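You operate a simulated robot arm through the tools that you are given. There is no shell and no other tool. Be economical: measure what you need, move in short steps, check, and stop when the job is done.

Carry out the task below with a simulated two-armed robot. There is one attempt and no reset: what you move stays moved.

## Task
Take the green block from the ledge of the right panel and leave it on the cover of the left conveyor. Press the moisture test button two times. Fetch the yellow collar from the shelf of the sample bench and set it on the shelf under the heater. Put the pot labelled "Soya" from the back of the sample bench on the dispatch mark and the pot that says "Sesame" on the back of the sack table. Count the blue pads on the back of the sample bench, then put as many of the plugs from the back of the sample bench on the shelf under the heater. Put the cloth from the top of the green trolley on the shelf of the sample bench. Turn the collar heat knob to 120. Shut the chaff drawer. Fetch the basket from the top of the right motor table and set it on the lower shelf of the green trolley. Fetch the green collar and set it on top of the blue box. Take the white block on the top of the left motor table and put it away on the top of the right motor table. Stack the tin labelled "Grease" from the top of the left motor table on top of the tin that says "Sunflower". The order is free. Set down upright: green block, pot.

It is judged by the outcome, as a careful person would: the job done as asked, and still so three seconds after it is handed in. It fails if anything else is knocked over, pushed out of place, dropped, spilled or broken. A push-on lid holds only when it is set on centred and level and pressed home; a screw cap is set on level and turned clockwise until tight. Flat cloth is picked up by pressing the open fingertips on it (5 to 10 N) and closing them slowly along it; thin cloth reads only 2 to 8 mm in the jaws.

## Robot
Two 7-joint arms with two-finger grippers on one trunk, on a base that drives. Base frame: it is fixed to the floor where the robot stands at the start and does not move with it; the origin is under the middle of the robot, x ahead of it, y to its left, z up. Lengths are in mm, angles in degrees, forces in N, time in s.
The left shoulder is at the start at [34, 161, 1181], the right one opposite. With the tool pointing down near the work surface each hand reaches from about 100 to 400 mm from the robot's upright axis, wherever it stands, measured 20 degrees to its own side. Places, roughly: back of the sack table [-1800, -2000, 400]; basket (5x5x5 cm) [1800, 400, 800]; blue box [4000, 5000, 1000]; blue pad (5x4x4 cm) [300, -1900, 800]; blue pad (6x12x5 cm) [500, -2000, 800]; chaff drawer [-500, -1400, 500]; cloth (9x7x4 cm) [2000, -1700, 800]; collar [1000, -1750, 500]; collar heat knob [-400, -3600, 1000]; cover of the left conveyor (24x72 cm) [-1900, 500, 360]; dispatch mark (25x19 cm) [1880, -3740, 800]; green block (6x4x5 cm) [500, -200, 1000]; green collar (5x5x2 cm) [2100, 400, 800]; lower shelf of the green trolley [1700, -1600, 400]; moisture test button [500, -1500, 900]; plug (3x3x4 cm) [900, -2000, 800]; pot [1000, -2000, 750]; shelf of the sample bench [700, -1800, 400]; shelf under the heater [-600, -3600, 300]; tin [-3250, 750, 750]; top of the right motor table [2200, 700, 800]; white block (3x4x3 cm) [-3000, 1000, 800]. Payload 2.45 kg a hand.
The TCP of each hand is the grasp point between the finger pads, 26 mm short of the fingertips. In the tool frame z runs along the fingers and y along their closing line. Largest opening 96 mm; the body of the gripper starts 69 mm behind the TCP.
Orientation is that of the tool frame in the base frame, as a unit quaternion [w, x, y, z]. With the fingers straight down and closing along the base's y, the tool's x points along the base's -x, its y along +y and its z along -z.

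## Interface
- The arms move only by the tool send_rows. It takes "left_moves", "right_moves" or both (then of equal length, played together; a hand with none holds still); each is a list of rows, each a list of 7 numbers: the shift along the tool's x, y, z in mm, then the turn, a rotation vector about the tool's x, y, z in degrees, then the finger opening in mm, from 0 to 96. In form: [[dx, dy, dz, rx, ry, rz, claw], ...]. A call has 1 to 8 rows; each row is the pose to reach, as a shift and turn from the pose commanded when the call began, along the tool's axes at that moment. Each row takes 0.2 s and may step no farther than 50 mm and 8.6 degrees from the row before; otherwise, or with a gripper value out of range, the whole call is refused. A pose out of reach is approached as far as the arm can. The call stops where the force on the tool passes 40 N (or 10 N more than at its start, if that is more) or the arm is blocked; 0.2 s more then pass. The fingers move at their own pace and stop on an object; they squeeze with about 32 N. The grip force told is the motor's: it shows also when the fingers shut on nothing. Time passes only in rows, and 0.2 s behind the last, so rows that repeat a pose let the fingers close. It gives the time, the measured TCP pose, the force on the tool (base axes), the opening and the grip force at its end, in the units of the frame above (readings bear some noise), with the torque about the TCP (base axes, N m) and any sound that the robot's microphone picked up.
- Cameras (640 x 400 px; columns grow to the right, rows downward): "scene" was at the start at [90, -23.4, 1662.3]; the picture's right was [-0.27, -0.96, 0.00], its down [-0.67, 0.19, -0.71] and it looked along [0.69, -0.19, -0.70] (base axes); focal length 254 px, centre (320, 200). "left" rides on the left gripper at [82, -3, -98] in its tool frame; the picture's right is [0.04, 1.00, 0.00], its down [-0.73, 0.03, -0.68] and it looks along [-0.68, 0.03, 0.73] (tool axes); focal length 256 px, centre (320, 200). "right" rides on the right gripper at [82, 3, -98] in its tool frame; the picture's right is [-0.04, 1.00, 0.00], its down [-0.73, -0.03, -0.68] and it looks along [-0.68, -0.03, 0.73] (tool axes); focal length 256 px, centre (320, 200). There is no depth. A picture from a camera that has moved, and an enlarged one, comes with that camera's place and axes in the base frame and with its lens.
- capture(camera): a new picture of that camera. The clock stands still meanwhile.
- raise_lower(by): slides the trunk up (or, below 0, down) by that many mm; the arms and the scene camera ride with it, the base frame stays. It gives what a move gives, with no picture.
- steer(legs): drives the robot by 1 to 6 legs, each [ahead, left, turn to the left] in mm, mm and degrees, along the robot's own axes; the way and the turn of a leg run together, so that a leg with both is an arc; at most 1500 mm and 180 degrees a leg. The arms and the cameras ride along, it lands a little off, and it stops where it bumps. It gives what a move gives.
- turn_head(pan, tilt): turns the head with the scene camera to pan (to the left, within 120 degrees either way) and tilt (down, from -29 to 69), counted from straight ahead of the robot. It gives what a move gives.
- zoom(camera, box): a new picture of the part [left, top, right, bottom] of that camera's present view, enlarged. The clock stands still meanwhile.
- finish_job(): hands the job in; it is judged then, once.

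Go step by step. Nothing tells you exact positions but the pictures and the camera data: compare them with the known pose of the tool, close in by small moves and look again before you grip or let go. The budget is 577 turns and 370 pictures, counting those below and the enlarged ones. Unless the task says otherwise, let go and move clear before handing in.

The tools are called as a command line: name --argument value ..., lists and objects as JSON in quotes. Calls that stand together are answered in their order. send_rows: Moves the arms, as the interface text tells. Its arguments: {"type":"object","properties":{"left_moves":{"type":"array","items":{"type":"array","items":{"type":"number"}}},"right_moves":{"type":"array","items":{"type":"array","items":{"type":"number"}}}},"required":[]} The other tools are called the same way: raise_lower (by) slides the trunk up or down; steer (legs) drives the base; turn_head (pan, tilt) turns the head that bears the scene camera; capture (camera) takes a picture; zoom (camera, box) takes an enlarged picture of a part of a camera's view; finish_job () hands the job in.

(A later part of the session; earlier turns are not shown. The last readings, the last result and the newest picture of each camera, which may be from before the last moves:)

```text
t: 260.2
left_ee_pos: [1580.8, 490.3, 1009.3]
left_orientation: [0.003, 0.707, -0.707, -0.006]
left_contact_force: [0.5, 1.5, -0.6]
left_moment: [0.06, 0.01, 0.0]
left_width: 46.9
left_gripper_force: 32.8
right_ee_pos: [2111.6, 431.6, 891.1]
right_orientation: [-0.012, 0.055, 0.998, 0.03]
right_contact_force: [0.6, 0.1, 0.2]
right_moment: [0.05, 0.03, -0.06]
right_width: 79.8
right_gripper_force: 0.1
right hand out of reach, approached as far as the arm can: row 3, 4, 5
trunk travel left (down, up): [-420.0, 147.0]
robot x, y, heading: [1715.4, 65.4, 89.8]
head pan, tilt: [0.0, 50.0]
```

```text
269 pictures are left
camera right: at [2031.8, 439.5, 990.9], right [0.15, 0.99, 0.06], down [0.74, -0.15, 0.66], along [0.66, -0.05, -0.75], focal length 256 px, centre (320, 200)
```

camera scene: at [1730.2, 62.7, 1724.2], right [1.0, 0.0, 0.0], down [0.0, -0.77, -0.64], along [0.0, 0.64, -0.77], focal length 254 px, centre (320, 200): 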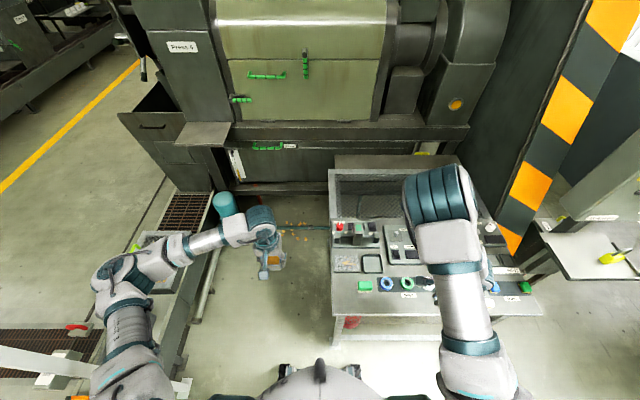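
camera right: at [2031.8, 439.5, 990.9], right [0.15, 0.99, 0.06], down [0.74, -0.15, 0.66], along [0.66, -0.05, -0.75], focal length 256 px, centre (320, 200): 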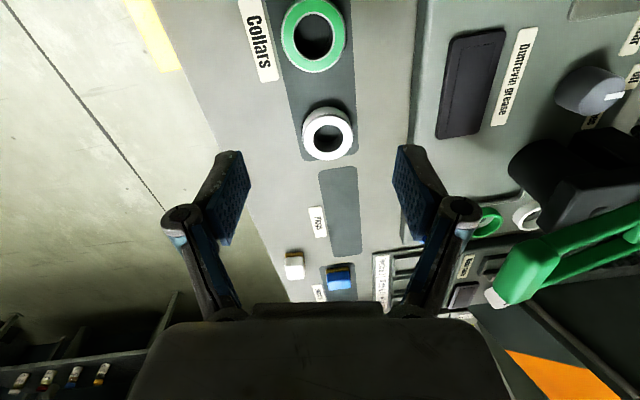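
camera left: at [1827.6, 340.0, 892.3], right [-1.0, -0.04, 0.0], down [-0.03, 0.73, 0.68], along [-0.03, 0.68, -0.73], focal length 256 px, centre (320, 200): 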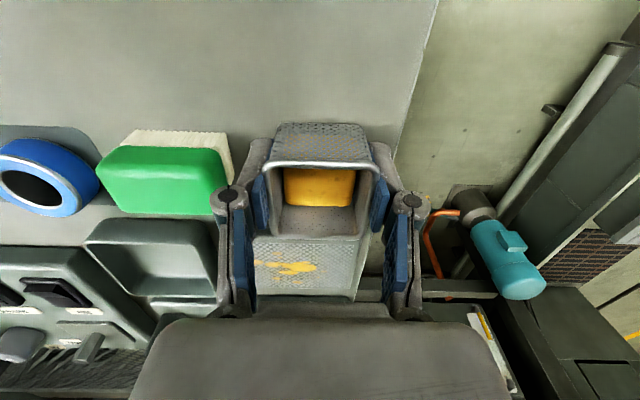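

The hand prefers to be further out to the side, so I'll shift the base left by about 48 mm instead.

steer --legs '[[10, 48, 0]]'

send_rows --right_moves '[[0, 0, 10, 0, 0, 0, 80], [0, 0, 20, 0, 0, 0, 80], [0, 0, 30, 0, 0, 0, 80], [0, 0, 30, 0, 0, 0, 80], [0, 0, 30, 0, 0, 0, 80]]'

capture --camera "right"

```text
t: 261.1
left_ee_pos: [1546.3, 499.1, 1010.0]
left_orientation: [-0.004, -0.706, 0.708, 0.009]
left_contact_force: [1.0, -0.5, -0.9]
left_moment: [-0.01, 0.07, -0.03]
left_width: 46.7
left_gripper_force: 32.1
right_ee_pos: [2075.3, 440.3, 888.5]
right_orientation: [-0.016, 0.056, 0.998, 0.03]
right_contact_force: [0.5, -0.7, 0.8]
right_moment: [0.0, 0.05, -0.02]
right_width: 79.8
right_gripper_force: 0.1
trunk travel left (down, up): [-420.0, 147.0]
robot x, y, heading: [1674.3, 74.8, 90.0]
head pan, tilt: [0.0, 50.0]
```

```text
t: 262.3
left_ee_pos: [1563.3, 496.8, 1013.0]
left_orientation: [-0.007, -0.705, 0.709, 0.014]
left_contact_force: [1.3, -0.2, -0.7]
left_moment: [0.0, 0.08, -0.03]
left_width: 47.1
left_gripper_force: 32.3
right_ee_pos: [2088.2, 439.0, 853.7]
right_orientation: [-0.022, 0.057, 0.998, 0.031]
right_contact_force: [-0.3, -1.2, 0.7]
right_moment: [0.01, 0.07, 0.0]
right_width: 79.8
right_gripper_force: 0.0
trunk travel left (down, up): [-420.0, 147.0]
robot x, y, heading: [1675.2, 75.1, 90.0]
head pan, tilt: [0.0, 50.0]
```

```text
268 pictures are left
camera right: at [2011.3, 446.6, 956.0], right [0.15, 0.99, 0.06], down [0.75, -0.15, 0.64], along [0.64, -0.06, -0.77], focal length 256 px, centre (320, 200)
```

right: 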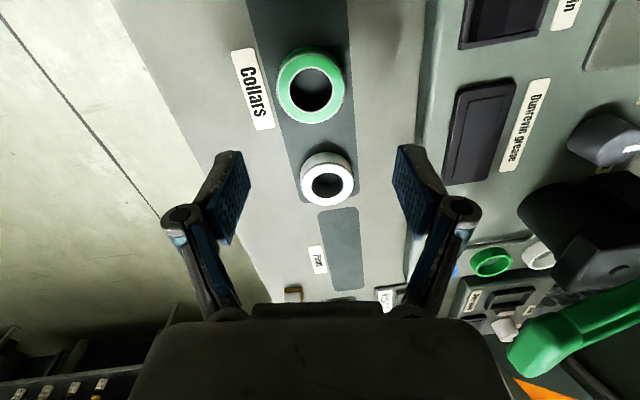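

The hand has to be 27 mm further left. I'll shift the base and lower the trunk a little for steadiness.

steer --legs '[[0, 27, 0]]'

raise_lower --by -30

send_rows --left_moves '[[0, 0, 0, 0, 0, 0, 30], [0, 0, 0, 0, 0, 0, 30], [0, 0, 0, 0, 0, 0, 30], [0, 0, 0, 0, 0, 0, 30], [0, 0, 0, 0, 0, 0, 30]]'

capture --camera "right"

```text
t: 263.1
left_ee_pos: [1545.4, 496.8, 1013.1]
left_orientation: [-0.009, -0.705, 0.709, 0.015]
left_contact_force: [1.5, -0.6, 0.0]
left_moment: [0.01, 0.12, 0.01]
left_width: 47.1
left_gripper_force: 32.3
right_ee_pos: [2071.2, 439.1, 850.3]
right_orientation: [-0.025, 0.057, 0.998, 0.03]
right_contact_force: [0.6, -0.4, 0.0]
right_moment: [0.05, 0.06, -0.02]
right_width: 80.2
right_gripper_force: 0.2
trunk travel left (down, up): [-420.0, 147.0]
robot x, y, heading: [1652.2, 74.7, 90.0]
head pan, tilt: [0.0, 50.0]
```

```text
t: 263.9
left_ee_pos: [1529.2, 492.7, 983.7]
left_orientation: [-0.001, -0.704, 0.71, 0.011]
left_contact_force: [-0.1, -0.3, -1.0]
left_moment: [0.0, 0.0, -0.01]
left_width: 47.0
left_gripper_force: 31.7
right_ee_pos: [2059.3, 436.0, 829.3]
right_orientation: [-0.017, 0.058, 0.998, 0.033]
right_contact_force: [-0.2, 0.0, -0.1]
right_moment: [0.0, 0.02, 0.03]
right_width: 80.0
right_gripper_force: 0.1
trunk travel left (down, up): [-390.0, 177.0]
robot x, y, heading: [1652.8, 77.2, 90.0]
head pan, tilt: [0.0, 50.0]
```

```text
t: 265.1
left_ee_pos: [1553.3, 493.4, 984.8]
left_orientation: [-0.008, -0.703, 0.711, 0.018]
left_contact_force: [2.3, 0.4, -0.2]
left_moment: [0.0, 0.13, -0.04]
left_width: 47.3
left_gripper_force: 32.0
right_ee_pos: [2078.1, 434.9, 820.7]
right_orientation: [-0.026, 0.059, 0.997, 0.033]
right_contact_force: [1.3, -0.1, 0.0]
right_moment: [0.09, 0.12, 0.02]
right_width: 80.0
right_gripper_force: 0.2
trunk travel left (down, up): [-390.0, 177.0]
robot x, y, heading: [1657.7, 73.3, 89.9]
head pan, tilt: [0.0, 50.0]
```

```text
267 pictures are left
camera right: at [2000.4, 443.3, 924.0], right [0.16, 0.99, 0.06], down [0.76, -0.16, 0.63], along [0.63, -0.06, -0.77], focal length 256 px, centre (320, 200)
```

right: 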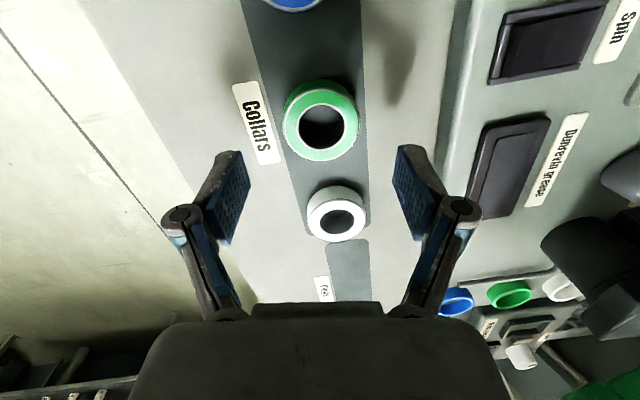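

I'll move onto the collar and descend now in one go.

send_rows --right_moves '[[8, 4, 5, 0, 0, 0, 80], [16, 8, 10, 0, 0, 0, 80], [16, 8, 10, 0, 0, 0, 80]]'

capture --camera "right"

```text
t: 265.9
left_ee_pos: [1551.9, 495.1, 985.5]
left_orientation: [-0.008, -0.703, 0.711, 0.018]
left_contact_force: [0.7, -0.4, -0.1]
left_moment: [0.03, 0.08, -0.01]
left_width: 47.2
left_gripper_force: 32.2
right_ee_pos: [2061.8, 446.6, 814.2]
right_orientation: [-0.026, 0.059, 0.997, 0.032]
right_contact_force: [1.2, -1.1, 0.5]
right_moment: [0.04, 0.07, 0.02]
right_width: 79.9
right_gripper_force: 0.0
trunk travel left (down, up): [-390.0, 177.0]
robot x, y, heading: [1657.2, 74.2, 89.9]
head pan, tilt: [0.0, 50.0]
```

```text
266 pictures are left
camera right: at [1983.8, 454.7, 915.9], right [0.16, 0.99, 0.06], down [0.76, -0.16, 0.63], along [0.63, -0.06, -0.77], focal length 256 px, centre (320, 200)
```

right: 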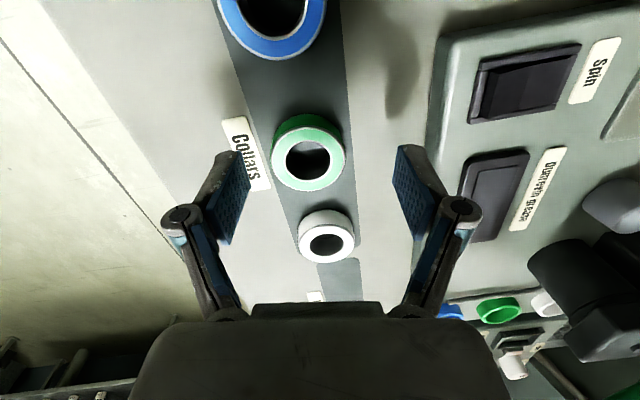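

Positioned over the collar. I'll go down and close.

send_rows --right_moves '[[1, -3, 10, 0, 0, 0, 80], [1, -5, 20, 0, 0, 0, 80], [1, -5, 25, 0, 0, 0, 80], [1, -5, 25, 0, 0, 0, 60], [1, -5, 25, 0, 0, 0, 40], [1, -5, 25, 0, 0, 0, 30], [1, -5, 25, 0, 0, 0, 30]]'

capture --camera "right"

```text
t: 267.5
left_ee_pos: [1530.5, 493.2, 983.5]
left_orientation: [-0.002, -0.704, 0.71, 0.011]
left_contact_force: [-0.3, 0.3, -0.6]
left_moment: [-0.02, 0.02, 0.01]
left_width: 47.2
left_gripper_force: 31.5
right_ee_pos: [2040.5, 443.7, 795.0]
right_orientation: [-0.016, 0.057, 0.998, 0.032]
right_contact_force: [0.4, -0.4, -0.4]
right_moment: [-0.01, 0.01, 0.0]
right_width: 44.0
right_gripper_force: 32.0
trunk travel left (down, up): [-390.0, 177.0]
robot x, y, heading: [1656.4, 75.4, 90.0]
head pan, tilt: [0.0, 50.0]
```

```text
265 pictures are left
camera right: at [1961.4, 451.0, 896.1], right [0.16, 0.99, 0.06], down [0.75, -0.16, 0.65], along [0.65, -0.06, -0.76], focal length 256 px, centre (320, 200)
```

right: 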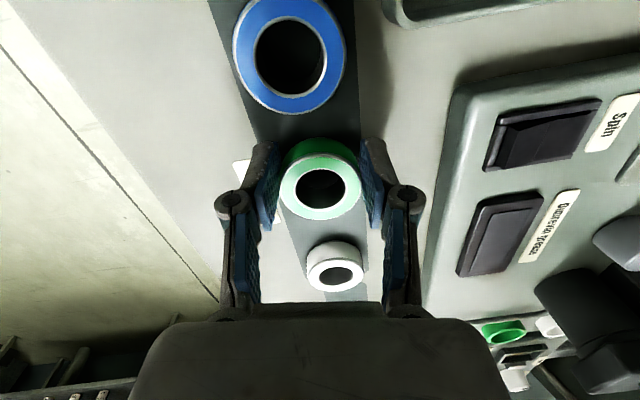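

Gripped at 44 mm. I'll lift.

send_rows --right_moves '[[0, 0, -5, 0, 0, 0, 20], [0, 0, -12, 0, 0, 0, 20], [0, 0, -25, 0, 0, 0, 20], [0, 0, -45, 0, 0, 0, 20], [0, 0, -70, 0, 0, 0, 20], [0, 0, -100, 0, 0, 0, 20], [0, 0, -130, 0, 0, 0, 20]]'

capture --camera "right"

```text
t: 269.1
left_ee_pos: [1517.1, 492.6, 981.5]
left_orientation: [0.001, -0.706, 0.708, 0.008]
left_contact_force: [0.1, -0.5, -0.4]
left_moment: [0.02, -0.04, 0.03]
left_width: 46.9
left_gripper_force: 32.4
right_ee_pos: [2026.9, 428.6, 917.0]
right_orientation: [-0.013, 0.052, 0.998, 0.038]
right_contact_force: [0.1, -0.5, -1.1]
right_moment: [-0.03, 0.05, 0.02]
right_width: 43.8
right_gripper_force: 31.7
right hand out of reach, approached as far as the arm can: row 6, 7
trunk travel left (down, up): [-390.0, 177.0]
robot x, y, heading: [1649.4, 78.4, 90.1]
head pan, tilt: [0.0, 50.0]
```

```text
264 pictures are left
camera right: at [1947.3, 433.6, 1017.2], right [0.14, 0.99, 0.07], down [0.74, -0.16, 0.65], along [0.66, -0.04, -0.75], focal length 256 px, centre (320, 200)
```

right: 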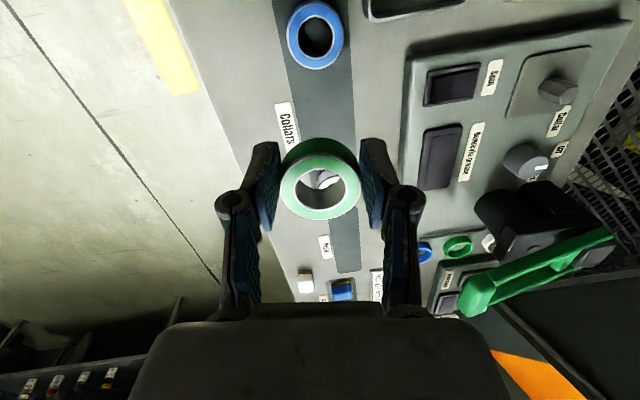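

The collar is held and nothing else was disturbed. I'll back out to the corridor and look around for the blue box and the trolley.

steer --legs '[[-750, 0, 0]]'

turn_head --pan -45 --tilt 15

capture --camera "scene"

turn_head --pan -115 --tilt 20

capture --camera "scene"

```text
t: 273.1
left_ee_pos: [1545.3, -251.1, 985.6]
left_orientation: [-0.007, -0.703, 0.711, 0.016]
left_contact_force: [0.4, 0.0, -1.3]
left_moment: [-0.02, 0.02, 0.0]
left_width: 46.9
left_gripper_force: 31.9
right_ee_pos: [2053.8, -318.0, 906.3]
right_orientation: [-0.025, 0.056, 0.997, 0.037]
right_contact_force: [0.1, -0.3, -1.2]
right_moment: [0.03, 0.03, 0.02]
right_width: 43.7
right_gripper_force: 32.2
trunk travel left (down, up): [-390.0, 177.0]
robot x, y, heading: [1651.5, -670.2, 89.9]
head pan, tilt: [0.0, 50.0]
```

```text
t: 274.3
left_ee_pos: [1540.5, -254.2, 984.1]
left_orientation: [-0.003, -0.704, 0.71, 0.015]
left_contact_force: [-0.1, -0.5, -0.8]
left_moment: [0.02, 0.02, -0.01]
left_width: 46.9
left_gripper_force: 31.6
right_ee_pos: [2048.3, -321.8, 910.8]
right_orientation: [-0.02, 0.056, 0.997, 0.038]
right_contact_force: [0.2, 0.2, 0.4]
right_moment: [-0.02, 0.01, -0.02]
right_width: 43.3
right_gripper_force: 31.8
trunk travel left (down, up): [-390.0, 177.0]
robot x, y, heading: [1654.8, -670.8, 89.9]
head pan, tilt: [-45.0, 15.0]
```

```text
263 pictures are left
camera scene: at [1728.5, -603.2, 1747.4], right [0.71, -0.71, 0.0], down [-0.19, -0.19, -0.96], along [0.68, 0.68, -0.27], focal length 254 px, centre (320, 200)
```

scene: 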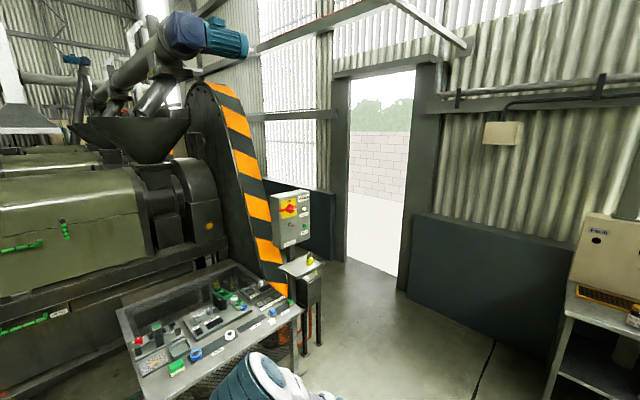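

```text
t: 275.7
left_ee_pos: [1534.7, -255.2, 985.5]
left_orientation: [-0.002, -0.704, 0.71, 0.012]
left_contact_force: [1.2, -0.7, -0.8]
left_moment: [0.0, -0.02, 0.0]
left_width: 46.9
left_gripper_force: 32.0
right_ee_pos: [2044.0, -320.6, 913.9]
right_orientation: [-0.019, 0.056, 0.997, 0.039]
right_contact_force: [-0.8, 0.1, -1.3]
right_moment: [0.03, 0.0, 0.01]
right_width: 43.6
right_gripper_force: 32.2
trunk travel left (down, up): [-390.0, 177.0]
robot x, y, heading: [1651.7, -671.0, 89.6]
head pan, tilt: [-115.0, 20.0]
```

```text
262 pictures are left
camera scene: at [1730.8, -708.7, 1740.5], right [-0.42, -0.91, 0.0], down [-0.31, 0.14, -0.94], along [0.85, -0.4, -0.34], focal length 254 px, centre (320, 200)
```

scene: 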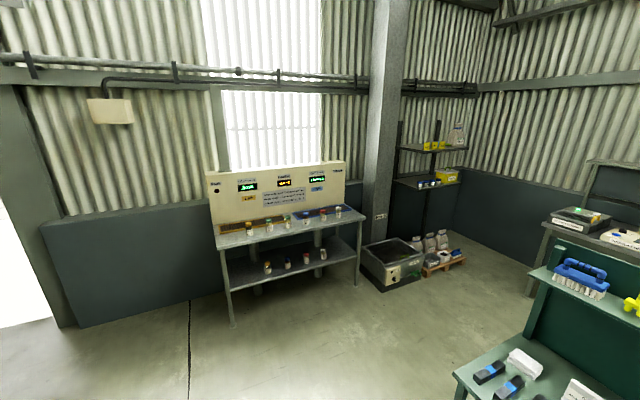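

The blue box must be further along the right-hand wall, past the elevator. I'll drive to the corridor by the wall and look along it.

steer --legs '[[0, -1500, 0], [0, -200, 0]]'

turn_head --pan 0 --tilt 15

capture --camera "scene"

```text
t: 284.3
left_ee_pos: [3229.3, -266.7, 992.8]
left_orientation: [-0.006, -0.697, 0.716, 0.023]
left_contact_force: [2.5, -0.8, 0.0]
left_moment: [0.03, 0.22, 0.01]
left_width: 47.2
left_gripper_force: 31.9
right_ee_pos: [3736.2, -339.2, 908.0]
right_orientation: [-0.029, 0.062, 0.997, 0.04]
right_contact_force: [2.4, -1.1, -2.1]
right_moment: [0.02, 0.19, 0.01]
right_width: 43.1
right_gripper_force: 31.6
trunk travel left (down, up): [-390.0, 177.0]
robot x, y, heading: [3328.3, -676.1, 89.7]
head pan, tilt: [-115.0, 20.0]
stopped in leg 2: the robot was blocked; the commanded pose is now the measured one
```

```text
t: 286.2
left_ee_pos: [3211.5, -267.4, 987.6]
left_orientation: [-0.001, -0.7, 0.714, 0.017]
left_contact_force: [-0.1, -0.2, -1.7]
left_moment: [0.0, 0.01, 0.04]
left_width: 47.0
left_gripper_force: 31.9
right_ee_pos: [3719.8, -337.5, 914.3]
right_orientation: [-0.02, 0.059, 0.997, 0.042]
right_contact_force: [-0.4, 0.4, -1.1]
right_moment: [0.01, -0.02, 0.02]
right_width: 42.9
right_gripper_force: 32.2
trunk travel left (down, up): [-390.0, 177.0]
robot x, y, heading: [3323.4, -677.0, 89.4]
head pan, tilt: [0.0, 15.0]
```

```text
261 pictures are left
camera scene: at [3316.8, -583.9, 1748.0], right [1.0, -0.01, 0.0], down [0.0, -0.26, -0.96], along [0.01, 0.96, -0.26], focal length 254 px, centre (320, 200)
```

scene: 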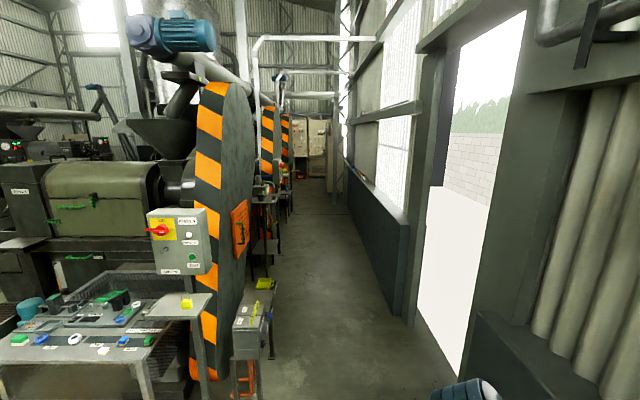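

The corridor ahead is between x≈2950 and x≈4200. The base stopped slightly early; I'll check what's to the right before going on.

turn_head --pan -70 --tilt 50

capture --camera "scene"

```text
t: 287.6
left_ee_pos: [3209.9, -266.5, 989.1]
left_orientation: [0.0, -0.7, 0.714, 0.016]
left_contact_force: [0.0, -0.3, -0.7]
left_moment: [0.01, 0.02, 0.02]
left_width: 47.2
left_gripper_force: 32.0
right_ee_pos: [3720.4, -338.2, 913.9]
right_orientation: [-0.019, 0.059, 0.997, 0.041]
right_contact_force: [0.9, -0.5, -0.7]
right_moment: [-0.01, 0.04, -0.04]
right_width: 43.2
right_gripper_force: 32.1
trunk travel left (down, up): [-390.0, 177.0]
robot x, y, heading: [3323.1, -677.1, 89.4]
head pan, tilt: [-70.0, 50.0]
```

```text
260 pictures are left
camera scene: at [3388.8, -652.2, 1694.8], right [0.33, -0.94, 0.0], down [-0.72, -0.26, -0.64], along [0.61, 0.21, -0.76], focal length 254 px, centre (320, 200)
```

scene: 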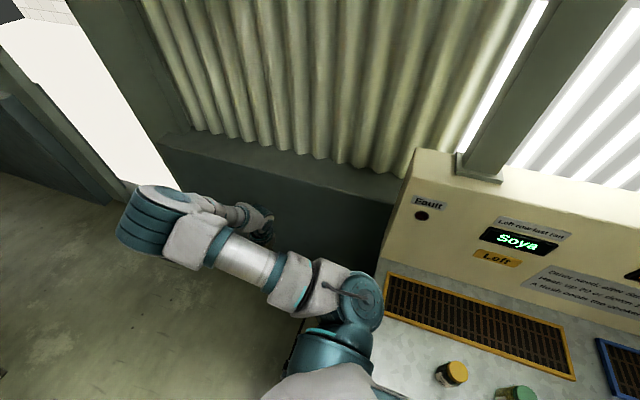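

I bumped lightly against the display bench on the right; its jars are still standing. I'll pull away from it and go up the corridor.

steer --legs '[[0, 60, 0.6], [800, 0, 0], [1500, -280, 0], [1300, 0, 0]]'

turn_head --pan 0 --tilt 20

capture --camera "scene"

```text
refused: leg 3 is longer than a leg can be; nothing moved
```

```text
t: 289.0
left_ee_pos: [3211.7, -267.4, 988.2]
left_orientation: [0.0, -0.7, 0.714, 0.016]
left_contact_force: [0.5, -0.8, -1.1]
left_moment: [0.0, 0.0, 0.02]
left_width: 47.1
left_gripper_force: 32.4
right_ee_pos: [3720.0, -336.9, 915.3]
right_orientation: [-0.019, 0.059, 0.997, 0.042]
right_contact_force: [0.1, -0.2, -1.3]
right_moment: [0.0, -0.01, 0.01]
right_width: 43.2
right_gripper_force: 32.3
trunk travel left (down, up): [-390.0, 177.0]
robot x, y, heading: [3321.8, -678.4, 89.5]
head pan, tilt: [0.0, 20.0]
```

```text
259 pictures are left
camera scene: at [3317.1, -584.6, 1739.8], right [1.0, -0.01, 0.0], down [0.0, -0.35, -0.94], along [0.01, 0.94, -0.35], focal length 254 px, centre (320, 200)
```

scene: 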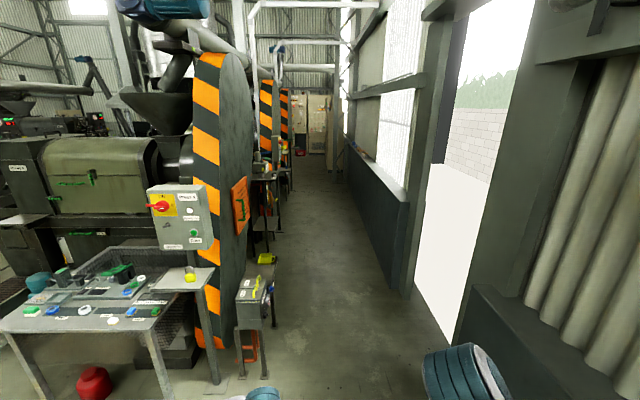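

steer --legs '[[0, 60, 0.6], [800, 0, 0], [1300, -300, 0], [1300, 0, 0]]'

capture --camera "scene"

```text
t: 306.4
left_ee_pos: [3407.2, 3139.3, 988.1]
left_orientation: [0.001, 0.714, -0.699, -0.017]
left_contact_force: [0.2, -0.6, -1.0]
left_moment: [-0.03, 0.03, -0.02]
left_width: 47.0
left_gripper_force: 31.7
right_ee_pos: [3920.9, 3088.6, 914.3]
right_orientation: [-0.02, 0.039, 0.998, 0.04]
right_contact_force: [0.4, 0.7, -0.6]
right_moment: [-0.03, 0.01, -0.02]
right_width: 43.1
right_gripper_force: 32.5
trunk travel left (down, up): [-390.0, 177.0]
robot x, y, heading: [3537.1, 2729.6, 91.5]
head pan, tilt: [0.0, 20.0]
```

```text
258 pictures are left
camera scene: at [3499.6, 2827.6, 1739.1], right [1.0, 0.03, 0.02], down [0.03, -0.35, -0.94], along [-0.02, 0.94, -0.35], focal length 254 px, centre (320, 200)
```

scene: 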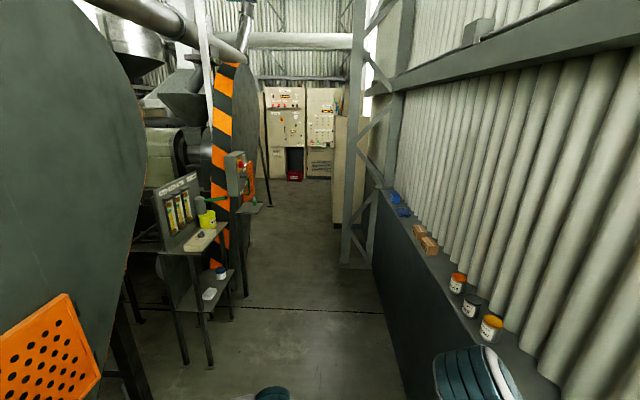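

Blue boxes stand on the wall ledge further ahead at [4083, ~4700]. I'll zoom in on them.

zoom --camera "scene" --box '[360, 175, 460, 255]'

```text
5.00 times, centred on (410, 215) of scene
camera zoom: at [3499.6, 2827.6, 1739.1], right [1.0, 0.03, 0.02], down [0.03, -0.35, -0.94], along [-0.02, 0.94, -0.35], focal length 1270 px, centre (-130, 125)
```

zoom: 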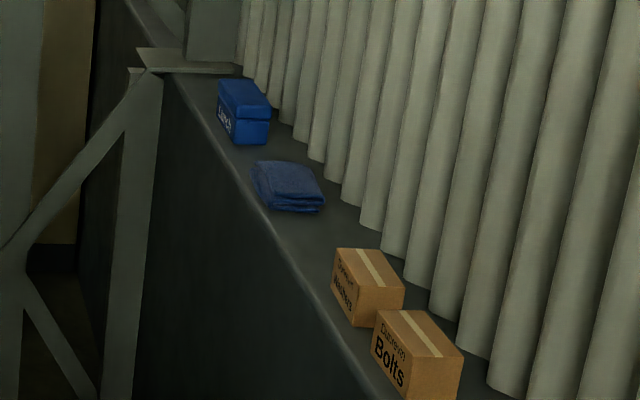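

The blue box is at about [4075, 4820] on the ledge, near its end. I'll raise the trunk and drive closer, keeping the hand off the ledge.

raise_lower --by 170

steer --legs '[[1400, 0, -1.5], [170, 0, 0]]'

turn_head --pan -40 --tilt 35

capture --camera "scene"

capture --camera "right"

```text
t: 308.3
left_ee_pos: [3432.6, 3138.0, 1162.5]
left_orientation: [0.008, 0.714, -0.699, -0.027]
left_contact_force: [0.9, -0.1, -1.3]
left_moment: [0.01, 0.0, 0.03]
left_width: 47.0
left_gripper_force: 31.8
right_ee_pos: [3944.3, 3085.6, 1076.4]
right_orientation: [-0.03, 0.04, 0.998, 0.04]
right_contact_force: [0.6, -0.5, -0.5]
right_moment: [0.01, 0.01, -0.02]
right_width: 42.7
right_gripper_force: 31.7
trunk travel left (down, up): [-560.0, 7.0]
robot x, y, heading: [3535.9, 2733.3, 91.5]
head pan, tilt: [0.0, 20.0]
```

```text
t: 316.2
left_ee_pos: [3413.0, 4692.8, 1164.8]
left_orientation: [-0.003, -0.705, 0.709, 0.026]
left_contact_force: [-0.6, -0.7, 0.2]
left_moment: [0.03, -0.04, 0.02]
left_width: 46.9
left_gripper_force: 31.7
right_ee_pos: [3924.7, 4624.7, 1082.0]
right_orientation: [-0.025, 0.053, 0.997, 0.043]
right_contact_force: [-0.1, 0.0, -0.7]
right_moment: [-0.1, -0.04, 0.02]
right_width: 42.6
right_gripper_force: 32.4
trunk travel left (down, up): [-560.0, 7.0]
robot x, y, heading: [3520.1, 4288.8, 89.8]
head pan, tilt: [0.0, 20.0]
```

```text
t: 317.3
left_ee_pos: [3464.9, 4693.6, 1168.9]
left_orientation: [-0.017, -0.704, 0.708, 0.043]
left_contact_force: [0.6, 0.0, -1.0]
left_moment: [0.06, -0.02, 0.01]
left_width: 46.8
left_gripper_force: 32.1
right_ee_pos: [3973.0, 4623.7, 1067.0]
right_orientation: [-0.045, 0.054, 0.997, 0.042]
right_contact_force: [0.5, -0.7, -0.3]
right_moment: [0.0, -0.03, 0.0]
right_width: 42.7
right_gripper_force: 32.4
trunk travel left (down, up): [-560.0, 7.0]
robot x, y, heading: [3521.7, 4294.6, 89.5]
head pan, tilt: [-40.0, 35.0]
```

```text
256 pictures are left
camera scene: at [3552.5, 4349.0, 1885.4], right [0.77, -0.64, 0.01], down [-0.36, -0.44, -0.82], along [0.53, 0.62, -0.57], focal length 254 px, centre (320, 200)
```

scene: 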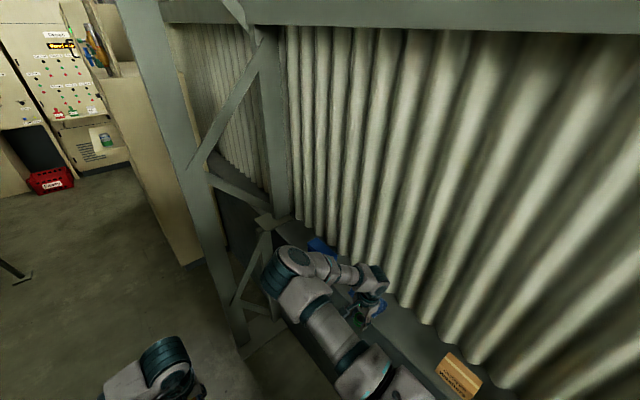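

```text
255 pictures are left
camera right: at [3899.2, 4628.3, 1171.6], right [0.15, 0.99, 0.07], down [0.78, -0.17, 0.6], along [0.61, -0.03, -0.79], focal length 256 px, centre (320, 200)
```

right: 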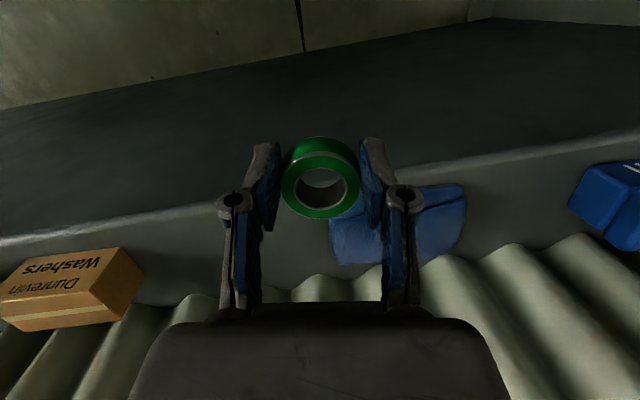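

The box is about 190 mm further on. I'll advance and look from above it.

steer --legs '[[190, -30, 0.5]]'

send_rows --left_moves '[[0, 0, 0, 0, 0, 0, 30], [0, 0, 0, 0, 0, 0, 30], [0, 0, 0, 0, 0, 0, 30], [0, 0, 0, 0, 0, 0, 30], [0, 0, 0, 0, 0, 0, 30], [0, 0, 0, 0, 0, 0, 30]]'

capture --camera "right"

```text
t: 318.9
left_ee_pos: [3428.4, 4873.1, 1171.1]
left_orientation: [0.0, 0.708, -0.705, -0.031]
left_contact_force: [-0.4, 0.4, -1.1]
left_moment: [-0.09, -0.07, 0.0]
left_width: 47.1
left_gripper_force: 32.2
right_ee_pos: [3941.8, 4809.5, 1089.0]
right_orientation: [-0.025, 0.049, 0.997, 0.048]
right_contact_force: [-0.7, 0.1, -1.3]
right_moment: [-0.04, 0.02, 0.0]
right_width: 42.7
right_gripper_force: 31.8
trunk travel left (down, up): [-560.0, 7.0]
robot x, y, heading: [3543.2, 4484.6, 90.3]
head pan, tilt: [-40.0, 35.0]
```

```text
t: 320.3
left_ee_pos: [3432.9, 4878.4, 1169.2]
left_orientation: [0.004, 0.709, -0.705, -0.032]
left_contact_force: [-0.2, -0.2, 0.3]
left_moment: [0.01, -0.03, 0.01]
left_width: 47.3
left_gripper_force: 31.9
right_ee_pos: [3947.0, 4812.4, 1085.8]
right_orientation: [-0.024, 0.049, 0.997, 0.045]
right_contact_force: [-0.5, -0.3, -0.3]
right_moment: [-0.05, -0.04, 0.02]
right_width: 42.2
right_gripper_force: 31.7
trunk travel left (down, up): [-560.0, 7.0]
robot x, y, heading: [3533.1, 4481.9, 90.3]
head pan, tilt: [-40.0, 35.0]
```

```text
254 pictures are left
camera right: at [3869.1, 4817.4, 1187.5], right [0.14, 0.99, 0.08], down [0.76, -0.16, 0.63], along [0.64, -0.02, -0.77], focal length 256 px, centre (320, 200)
```

right: 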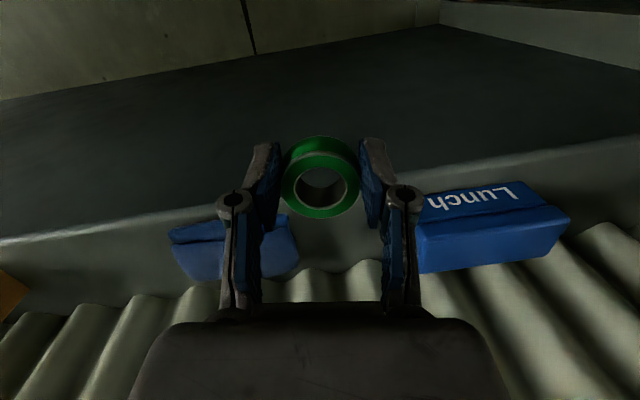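

The box (labelled "Lunch") is just ahead. I'll raise the right hand first, then move further along.

send_rows --right_moves '[[0, 0, -15, 0, 0, 0, 20], [0, 0, -30, 0, 0, 0, 20], [0, 0, -45, 0, 0, 0, 20], [0, 0, -60, 0, 0, 0, 20], [0, 0, -75, 0, 0, 0, 20]]'

steer --legs '[[110, 0, 0]]'

capture --camera "right"

```text
t: 321.7
left_ee_pos: [3493.2, 4874.5, 1173.4]
left_orientation: [0.015, 0.706, -0.706, -0.046]
left_contact_force: [0.0, 0.1, -1.5]
left_moment: [0.02, 0.01, -0.01]
left_width: 46.9
left_gripper_force: 32.1
right_ee_pos: [4009.7, 4806.4, 1144.5]
right_orientation: [-0.045, 0.051, 0.997, 0.045]
right_contact_force: [-0.8, 1.1, -2.1]
right_moment: [-0.04, -0.02, 0.02]
right_width: 42.4
right_gripper_force: 31.3
trunk travel left (down, up): [-560.0, 7.0]
robot x, y, heading: [3554.0, 4482.0, 90.6]
head pan, tilt: [-40.0, 35.0]
stopped in row 5 (right hand): the arm was blocked; the commanded pose is now the measured one
```

```text
t: 322.9
left_ee_pos: [3439.6, 4974.4, 1174.9]
left_orientation: [0.001, -0.707, 0.707, 0.035]
left_contact_force: [0.8, 0.3, -1.4]
left_moment: [-0.06, -0.03, 0.01]
left_width: 47.1
left_gripper_force: 31.5
right_ee_pos: [3955.9, 4903.6, 1165.7]
right_orientation: [-0.026, 0.052, 0.997, 0.053]
right_contact_force: [-0.1, -0.7, -1.6]
right_moment: [-0.04, 0.05, 0.08]
right_width: 42.6
right_gripper_force: 32.3
trunk travel left (down, up): [-560.0, 7.0]
robot x, y, heading: [3541.2, 4591.7, 90.5]
head pan, tilt: [-40.0, 35.0]
```

```text
253 pictures are left
camera right: at [3878.7, 4906.8, 1268.1], right [0.15, 0.98, 0.1], down [0.76, -0.17, 0.63], along [0.64, -0.02, -0.77], focal length 256 px, centre (320, 200)
```

right: 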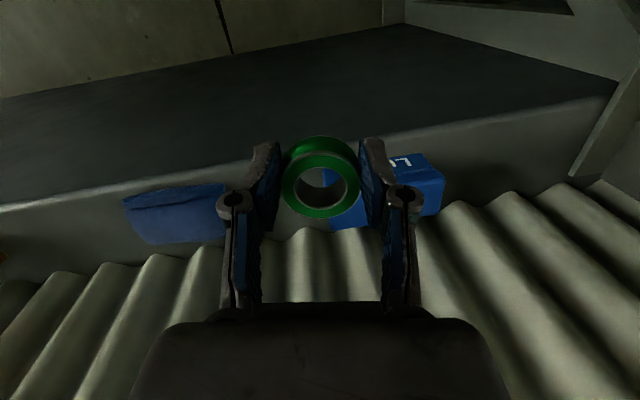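

The box top seems to be near [4085, 4970] at z≈1035. I'll move over it at this safe height and look.

steer --legs '[[55, -110, -0.5]]'

send_rows --left_moves '[[0, 0, 0, 0, 0, 0, 30], [0, 0, 0, 0, 0, 0, 30], [0, 0, 0, 0, 0, 0, 30], [0, 0, 0, 0, 0, 0, 30], [0, 0, 0, 0, 0, 0, 30], [0, 0, 0, 0, 0, 0, 30]]'

capture --camera "right"

capture --camera "scene"

```text
t: 324.0
left_ee_pos: [3481.0, 5010.7, 1177.9]
left_orientation: [0.01, -0.703, 0.71, 0.03]
left_contact_force: [-1.5, 1.4, -0.7]
left_moment: [-0.05, -0.15, -0.03]
left_width: 47.3
left_gripper_force: 32.3
right_ee_pos: [4001.5, 4934.6, 1178.3]
right_orientation: [-0.011, 0.053, 0.997, 0.052]
right_contact_force: [-1.0, 1.5, -1.5]
right_moment: [-0.13, -0.06, 0.06]
right_width: 42.3
right_gripper_force: 31.7
trunk travel left (down, up): [-560.0, 7.0]
robot x, y, heading: [3609.9, 4627.6, 89.6]
head pan, tilt: [-40.0, 35.0]
stopped in leg 1: the robot was blocked; the commanded pose is now the measured one
```

```text
t: 325.6
left_ee_pos: [3600.7, 5004.6, 1186.9]
left_orientation: [-0.015, -0.697, 0.715, 0.062]
left_contact_force: [2.0, -1.6, -0.6]
left_moment: [0.07, 0.17, -0.02]
left_width: 47.2
left_gripper_force: 31.6
right_ee_pos: [4117.9, 4926.7, 1143.7]
right_orientation: [-0.052, 0.061, 0.995, 0.051]
right_contact_force: [1.4, -2.3, -0.5]
right_moment: [0.2, 0.07, -0.01]
right_width: 42.4
right_gripper_force: 31.7
trunk travel left (down, up): [-560.0, 7.0]
robot x, y, heading: [3628.0, 4633.1, 89.6]
head pan, tilt: [-40.0, 35.0]
stopped in row 6 (left hand): the arm was blocked; the commanded pose is now the measured one
```

```text
252 pictures are left
camera right: at [4045.1, 4930.0, 1249.3], right [0.17, 0.98, 0.09], down [0.78, -0.19, 0.59], along [0.6, -0.03, -0.8], focal length 256 px, centre (320, 200)
```

right: 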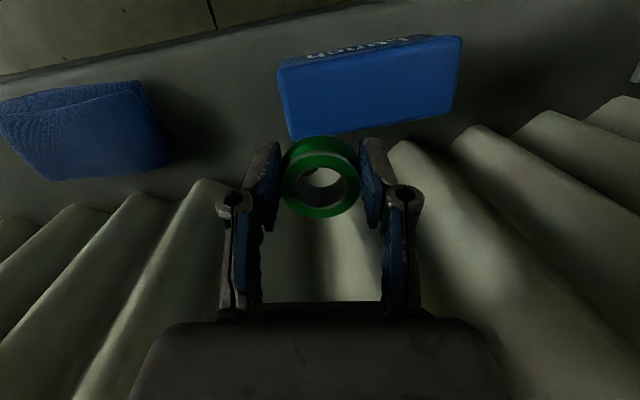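

```text
251 pictures are left
camera scene: at [3758.0, 4683.0, 1881.6], right [0.76, -0.65, -0.03], down [-0.4, -0.44, -0.8], along [0.51, 0.62, -0.6], focal length 254 px, centre (320, 200)
```

scene: 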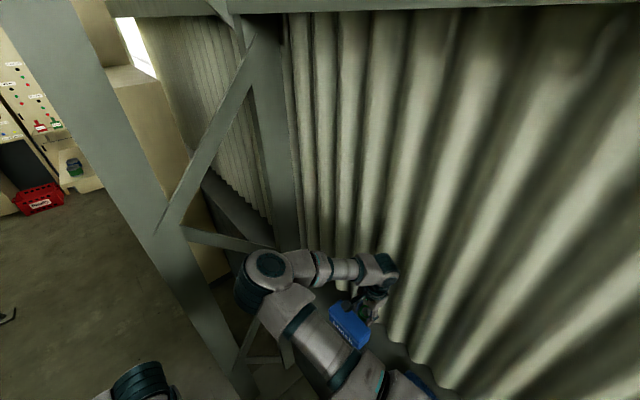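

The box top is at about [4100, 4978, 1040], roughly 150 × 62 mm. I'll move the collar over its middle.

send_rows --right_moves '[[5, 12, 0, 0, 0, 0, 20], [10, 24, 0, 0, 0, 0, 20], [15, 36, 0, 0, 0, 0, 20], [20, 48, 0, 0, 0, 0, 20], [20, 48, 0, 0, 0, 0, 20], [20, 48, 0, 0, 0, 0, 20]]'

capture --camera "right"

```text
t: 327.2
left_ee_pos: [3518.6, 5003.7, 1183.5]
left_orientation: [0.003, -0.702, 0.711, 0.044]
left_contact_force: [-0.4, -0.7, -1.1]
left_moment: [-0.02, 0.0, 0.0]
left_width: 47.2
left_gripper_force: 31.8
right_ee_pos: [4026.6, 4958.9, 1172.5]
right_orientation: [-0.025, 0.055, 0.997, 0.054]
right_contact_force: [0.0, 0.2, -2.0]
right_moment: [-0.01, 0.01, 0.04]
right_width: 42.4
right_gripper_force: 31.7
right hand out of reach, approached as far as the arm can: row 3, 4, 5, 6
trunk travel left (down, up): [-560.0, 7.0]
robot x, y, heading: [3610.2, 4633.4, 89.9]
head pan, tilt: [-40.0, 35.0]
stopped in row 6 (right hand): the arm was blocked; the commanded pose is now the measured one
```

```text
250 pictures are left
camera right: at [3949.9, 4962.3, 1274.6], right [0.15, 0.98, 0.1], down [0.75, -0.18, 0.63], along [0.64, -0.02, -0.77], focal length 256 px, centre (320, 200)
```

right: 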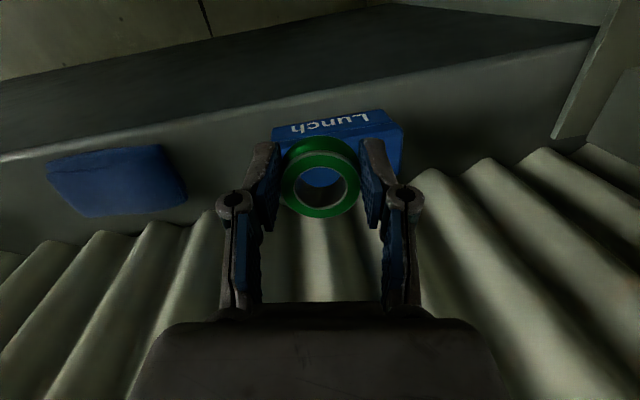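

The body sways a lot here. I'll hold still for a few seconds and watch it settle.

send_rows --left_moves '[[0, 0, 0, 0, 0, 0, 30], [0, 0, 0, 0, 0, 0, 30], [0, 0, 0, 0, 0, 0, 30], [0, 0, 0, 0, 0, 0, 30], [0, 0, 0, 0, 0, 0, 30], [0, 0, 0, 0, 0, 0, 30], [0, 0, 0, 0, 0, 0, 30], [0, 0, 0, 0, 0, 0, 30]]'

send_rows --left_moves '[[0, 0, 0, 0, 0, 0, 30], [0, 0, 0, 0, 0, 0, 30], [0, 0, 0, 0, 0, 0, 30], [0, 0, 0, 0, 0, 0, 30], [0, 0, 0, 0, 0, 0, 30], [0, 0, 0, 0, 0, 0, 30], [0, 0, 0, 0, 0, 0, 30], [0, 0, 0, 0, 0, 0, 30]]'

send_rows --left_moves '[[0, 0, 0, 0, 0, 0, 30], [0, 0, 0, 0, 0, 0, 30], [0, 0, 0, 0, 0, 0, 30], [0, 0, 0, 0, 0, 0, 30], [0, 0, 0, 0, 0, 0, 30], [0, 0, 0, 0, 0, 0, 30], [0, 0, 0, 0, 0, 0, 30], [0, 0, 0, 0, 0, 0, 30]]'

```text
t: 329.2
left_ee_pos: [3526.5, 5001.2, 1184.9]
left_orientation: [-0.001, -0.702, 0.71, 0.048]
left_contact_force: [-0.3, -0.1, -1.3]
left_moment: [-0.01, 0.0, 0.02]
left_width: 47.0
left_gripper_force: 31.5
right_ee_pos: [4035.6, 4956.4, 1168.8]
right_orientation: [-0.031, 0.056, 0.996, 0.055]
right_contact_force: [0.9, 0.6, -1.0]
right_moment: [0.0, 0.03, -0.01]
right_width: 42.4
right_gripper_force: 32.0
trunk travel left (down, up): [-560.0, 7.0]
robot x, y, heading: [3601.6, 4631.7, 89.9]
head pan, tilt: [-40.0, 35.0]
stopped in row 8 (left hand): the arm was blocked; the commanded pose is now the measured one
```

```text
t: 331.2
left_ee_pos: [3544.1, 4997.8, 1187.7]
left_orientation: [-0.009, -0.703, 0.709, 0.056]
left_contact_force: [-0.3, 0.5, -0.7]
left_moment: [0.01, 0.07, -0.04]
left_width: 46.9
left_gripper_force: 31.8
right_ee_pos: [4053.9, 4953.5, 1160.6]
right_orientation: [-0.042, 0.056, 0.996, 0.056]
right_contact_force: [-0.8, 0.6, -1.9]
right_moment: [0.03, 0.1, -0.03]
right_width: 42.4
right_gripper_force: 32.4
trunk travel left (down, up): [-560.0, 7.0]
robot x, y, heading: [3601.5, 4629.4, 89.6]
head pan, tilt: [-40.0, 35.0]
stopped in row 8 (left hand): the arm was blocked; the commanded pose is now the measured one
```

```text
t: 333.2
left_ee_pos: [3573.7, 4994.7, 1190.4]
left_orientation: [-0.017, -0.702, 0.708, 0.068]
left_contact_force: [1.1, -0.1, -0.5]
left_moment: [0.02, 0.08, 0.01]
left_width: 47.1
left_gripper_force: 32.1
right_ee_pos: [4082.9, 4951.9, 1148.6]
right_orientation: [-0.054, 0.054, 0.995, 0.057]
right_contact_force: [0.4, -1.1, -1.7]
right_moment: [0.06, 0.04, 0.03]
right_width: 42.8
right_gripper_force: 32.4
trunk travel left (down, up): [-560.0, 7.0]
robot x, y, heading: [3597.3, 4633.0, 90.2]
head pan, tilt: [-40.0, 35.0]
stopped in row 8 (left hand): the arm was blocked; the commanded pose is now the measured one
```

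The lean keeps growing slowly; lowering the trunk should steady it. I'll lower a little while the collar is above the box.

raise_lower --by -40

capture --camera "right"

```text
t: 334.0
left_ee_pos: [3534.0, 4995.2, 1148.3]
left_orientation: [0.008, 0.707, -0.705, -0.059]
left_contact_force: [-0.3, 0.3, -0.1]
left_moment: [-0.06, 0.0, 0.0]
left_width: 47.0
left_gripper_force: 32.4
right_ee_pos: [4044.8, 4951.7, 1122.6]
right_orientation: [-0.04, 0.049, 0.996, 0.058]
right_contact_force: [-0.2, 0.4, -1.3]
right_moment: [-0.05, -0.01, 0.03]
right_width: 42.5
right_gripper_force: 32.1
trunk travel left (down, up): [-520.0, 47.0]
robot x, y, heading: [3593.3, 4630.5, 89.8]
head pan, tilt: [-40.0, 35.0]
```

```text
249 pictures are left
camera right: at [3968.9, 4952.9, 1227.7], right [0.14, 0.98, 0.11], down [0.77, -0.18, 0.61], along [0.62, 0.0, -0.79], focal length 256 px, centre (320, 200)
```

right: 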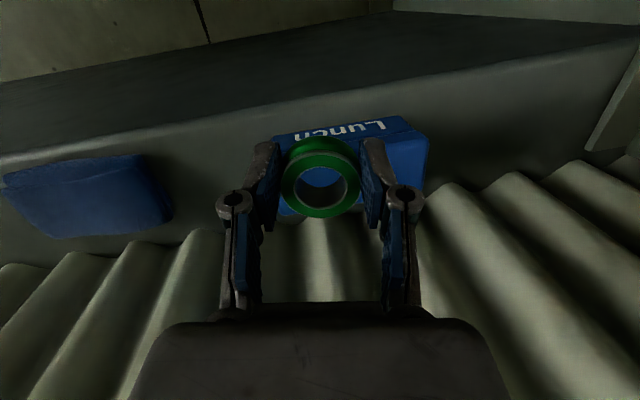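

The box centre reads consistently at [4098, 4980, 1040]. I'll move the collar out over it.

send_rows --right_moves '[[-10, 9, 0, 0, 0, 0, 20], [-20, 18, 0, 0, 0, 0, 20], [-30, 27, 5, 0, 0, 0, 20], [-35, 33, 10, 0, 0, 0, 20]]'

capture --camera "right"

```text
t: 335.0
left_ee_pos: [3542.7, 4995.6, 1149.8]
left_orientation: [0.009, 0.706, -0.705, -0.061]
left_contact_force: [0.4, -0.9, -0.8]
left_moment: [0.02, -0.05, 0.0]
left_width: 47.0
left_gripper_force: 31.9
right_ee_pos: [4091.2, 4981.6, 1111.5]
right_orientation: [-0.044, 0.051, 0.996, 0.058]
right_contact_force: [1.2, -0.6, -1.2]
right_moment: [0.01, 0.02, 0.02]
right_width: 42.6
right_gripper_force: 32.4
trunk travel left (down, up): [-520.0, 47.0]
robot x, y, heading: [3595.5, 4630.1, 90.2]
head pan, tilt: [-40.0, 35.0]
```

```text
248 pictures are left
camera right: at [4016.3, 4982.7, 1216.0], right [0.15, 0.98, 0.11], down [0.78, -0.18, 0.6], along [0.61, 0.0, -0.79], focal length 256 px, centre (320, 200)
```

right: 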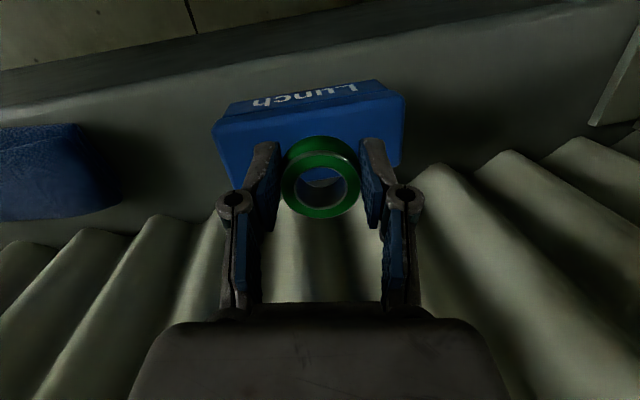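

Aligned over the box. I'll level the collar and lower it to the box top.

send_rows --right_moves '[[0, 0, 8, 1.5, -1.5, 0, 20], [0, -2, 16, 3, -3, 0, 20], [0, -3, 22, 3, -3, 0, 20], [0, -4, 27, 3, -3, 0, 20]]'

capture --camera "right"

```text
t: 335.4
left_ee_pos: [3571.1, 4987.5, 1153.2]
left_orientation: [-0.013, -0.702, 0.709, 0.068]
left_contact_force: [-0.7, -0.9, -0.4]
left_moment: [0.04, 0.02, -0.06]
left_width: 47.1
left_gripper_force: 32.0
right_ee_pos: [4110.1, 4975.9, 1106.2]
right_orientation: [-0.057, 0.052, 0.995, 0.06]
right_contact_force: [-0.7, -0.1, -1.6]
right_moment: [0.03, -0.02, -0.01]
right_width: 42.5
right_gripper_force: 32.5
right hand out of reach, approached as far as the arm can: row 1
trunk travel left (down, up): [-520.0, 47.0]
robot x, y, heading: [3599.1, 4628.5, 90.0]
head pan, tilt: [-40.0, 35.0]
stopped in row 1 (right hand): the force on the tool passed its limit at 190 N (the readings are from after the stop); the commanded pose is now the measured one
```

```text
247 pictures are left
camera right: at [4039.0, 4975.4, 1212.2], right [0.15, 0.98, 0.11], down [0.79, -0.18, 0.58], along [0.59, 0.0, -0.81], focal length 256 px, centre (320, 200)
```

right: 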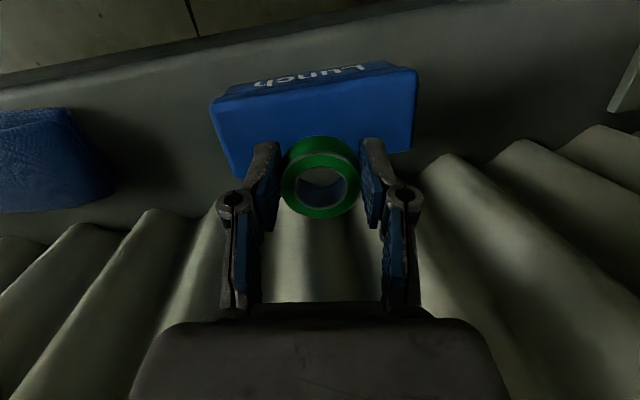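

The hand brushed the wall as the body leaned. I'll move the left arm outward as a counterweight and pull the right hand slightly back.

send_rows --left_moves '[[0, 30, 0, 0, 0, 0, 30], [0, 65, 0, 0, 0, 0, 30], [0, 105, 0, 0, 0, 0, 30], [0, 145, 0, 0, 0, 0, 30], [0, 185, 0, 0, 0, 0, 30], [0, 220, 0, 0, 0, 0, 30], [0, 220, 0, 0, 0, 0, 30]]' --right_moves '[[5, 0, -3, 0, 0, 0, 20], [10, 0, -5, 0, 0, 0, 20], [10, 0, -5, 0, 0, 0, 20], [10, 0, -5, 0, 0, 0, 20], [10, 0, -5, 0, 0, 0, 20], [10, 0, -5, 0, 0, 0, 20], [10, 0, -5, 0, 0, 0, 20]]'

capture --camera "right"

```text
t: 337.0
left_ee_pos: [3355.0, 4991.3, 1175.8]
left_orientation: [-0.014, -0.701, 0.709, 0.067]
left_contact_force: [-0.6, 0.5, -1.1]
left_moment: [-0.04, 0.03, 0.0]
left_width: 46.9
left_gripper_force: 31.9
right_ee_pos: [4103.0, 4979.1, 1110.9]
right_orientation: [-0.057, 0.051, 0.995, 0.057]
right_contact_force: [0.2, -1.0, -1.0]
right_moment: [-0.01, 0.01, -0.01]
right_width: 42.7
right_gripper_force: 32.0
trunk travel left (down, up): [-520.0, 47.0]
robot x, y, heading: [3603.8, 4632.9, 89.5]
head pan, tilt: [-40.0, 35.0]
```

```text
246 pictures are left
camera right: at [4031.4, 4979.6, 1217.7], right [0.15, 0.98, 0.1], down [0.79, -0.18, 0.58], along [0.59, 0.0, -0.81], focal length 256 px, centre (320, 200)
```

right: 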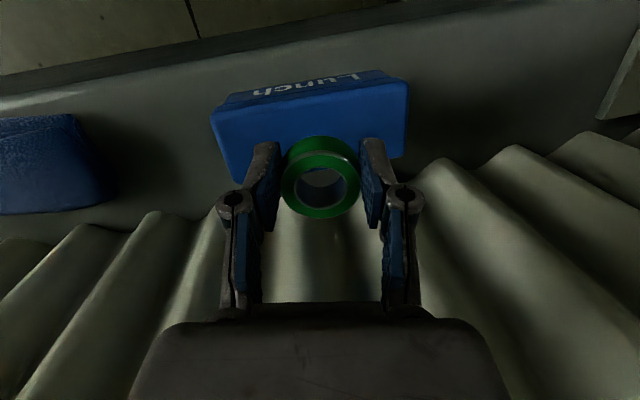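

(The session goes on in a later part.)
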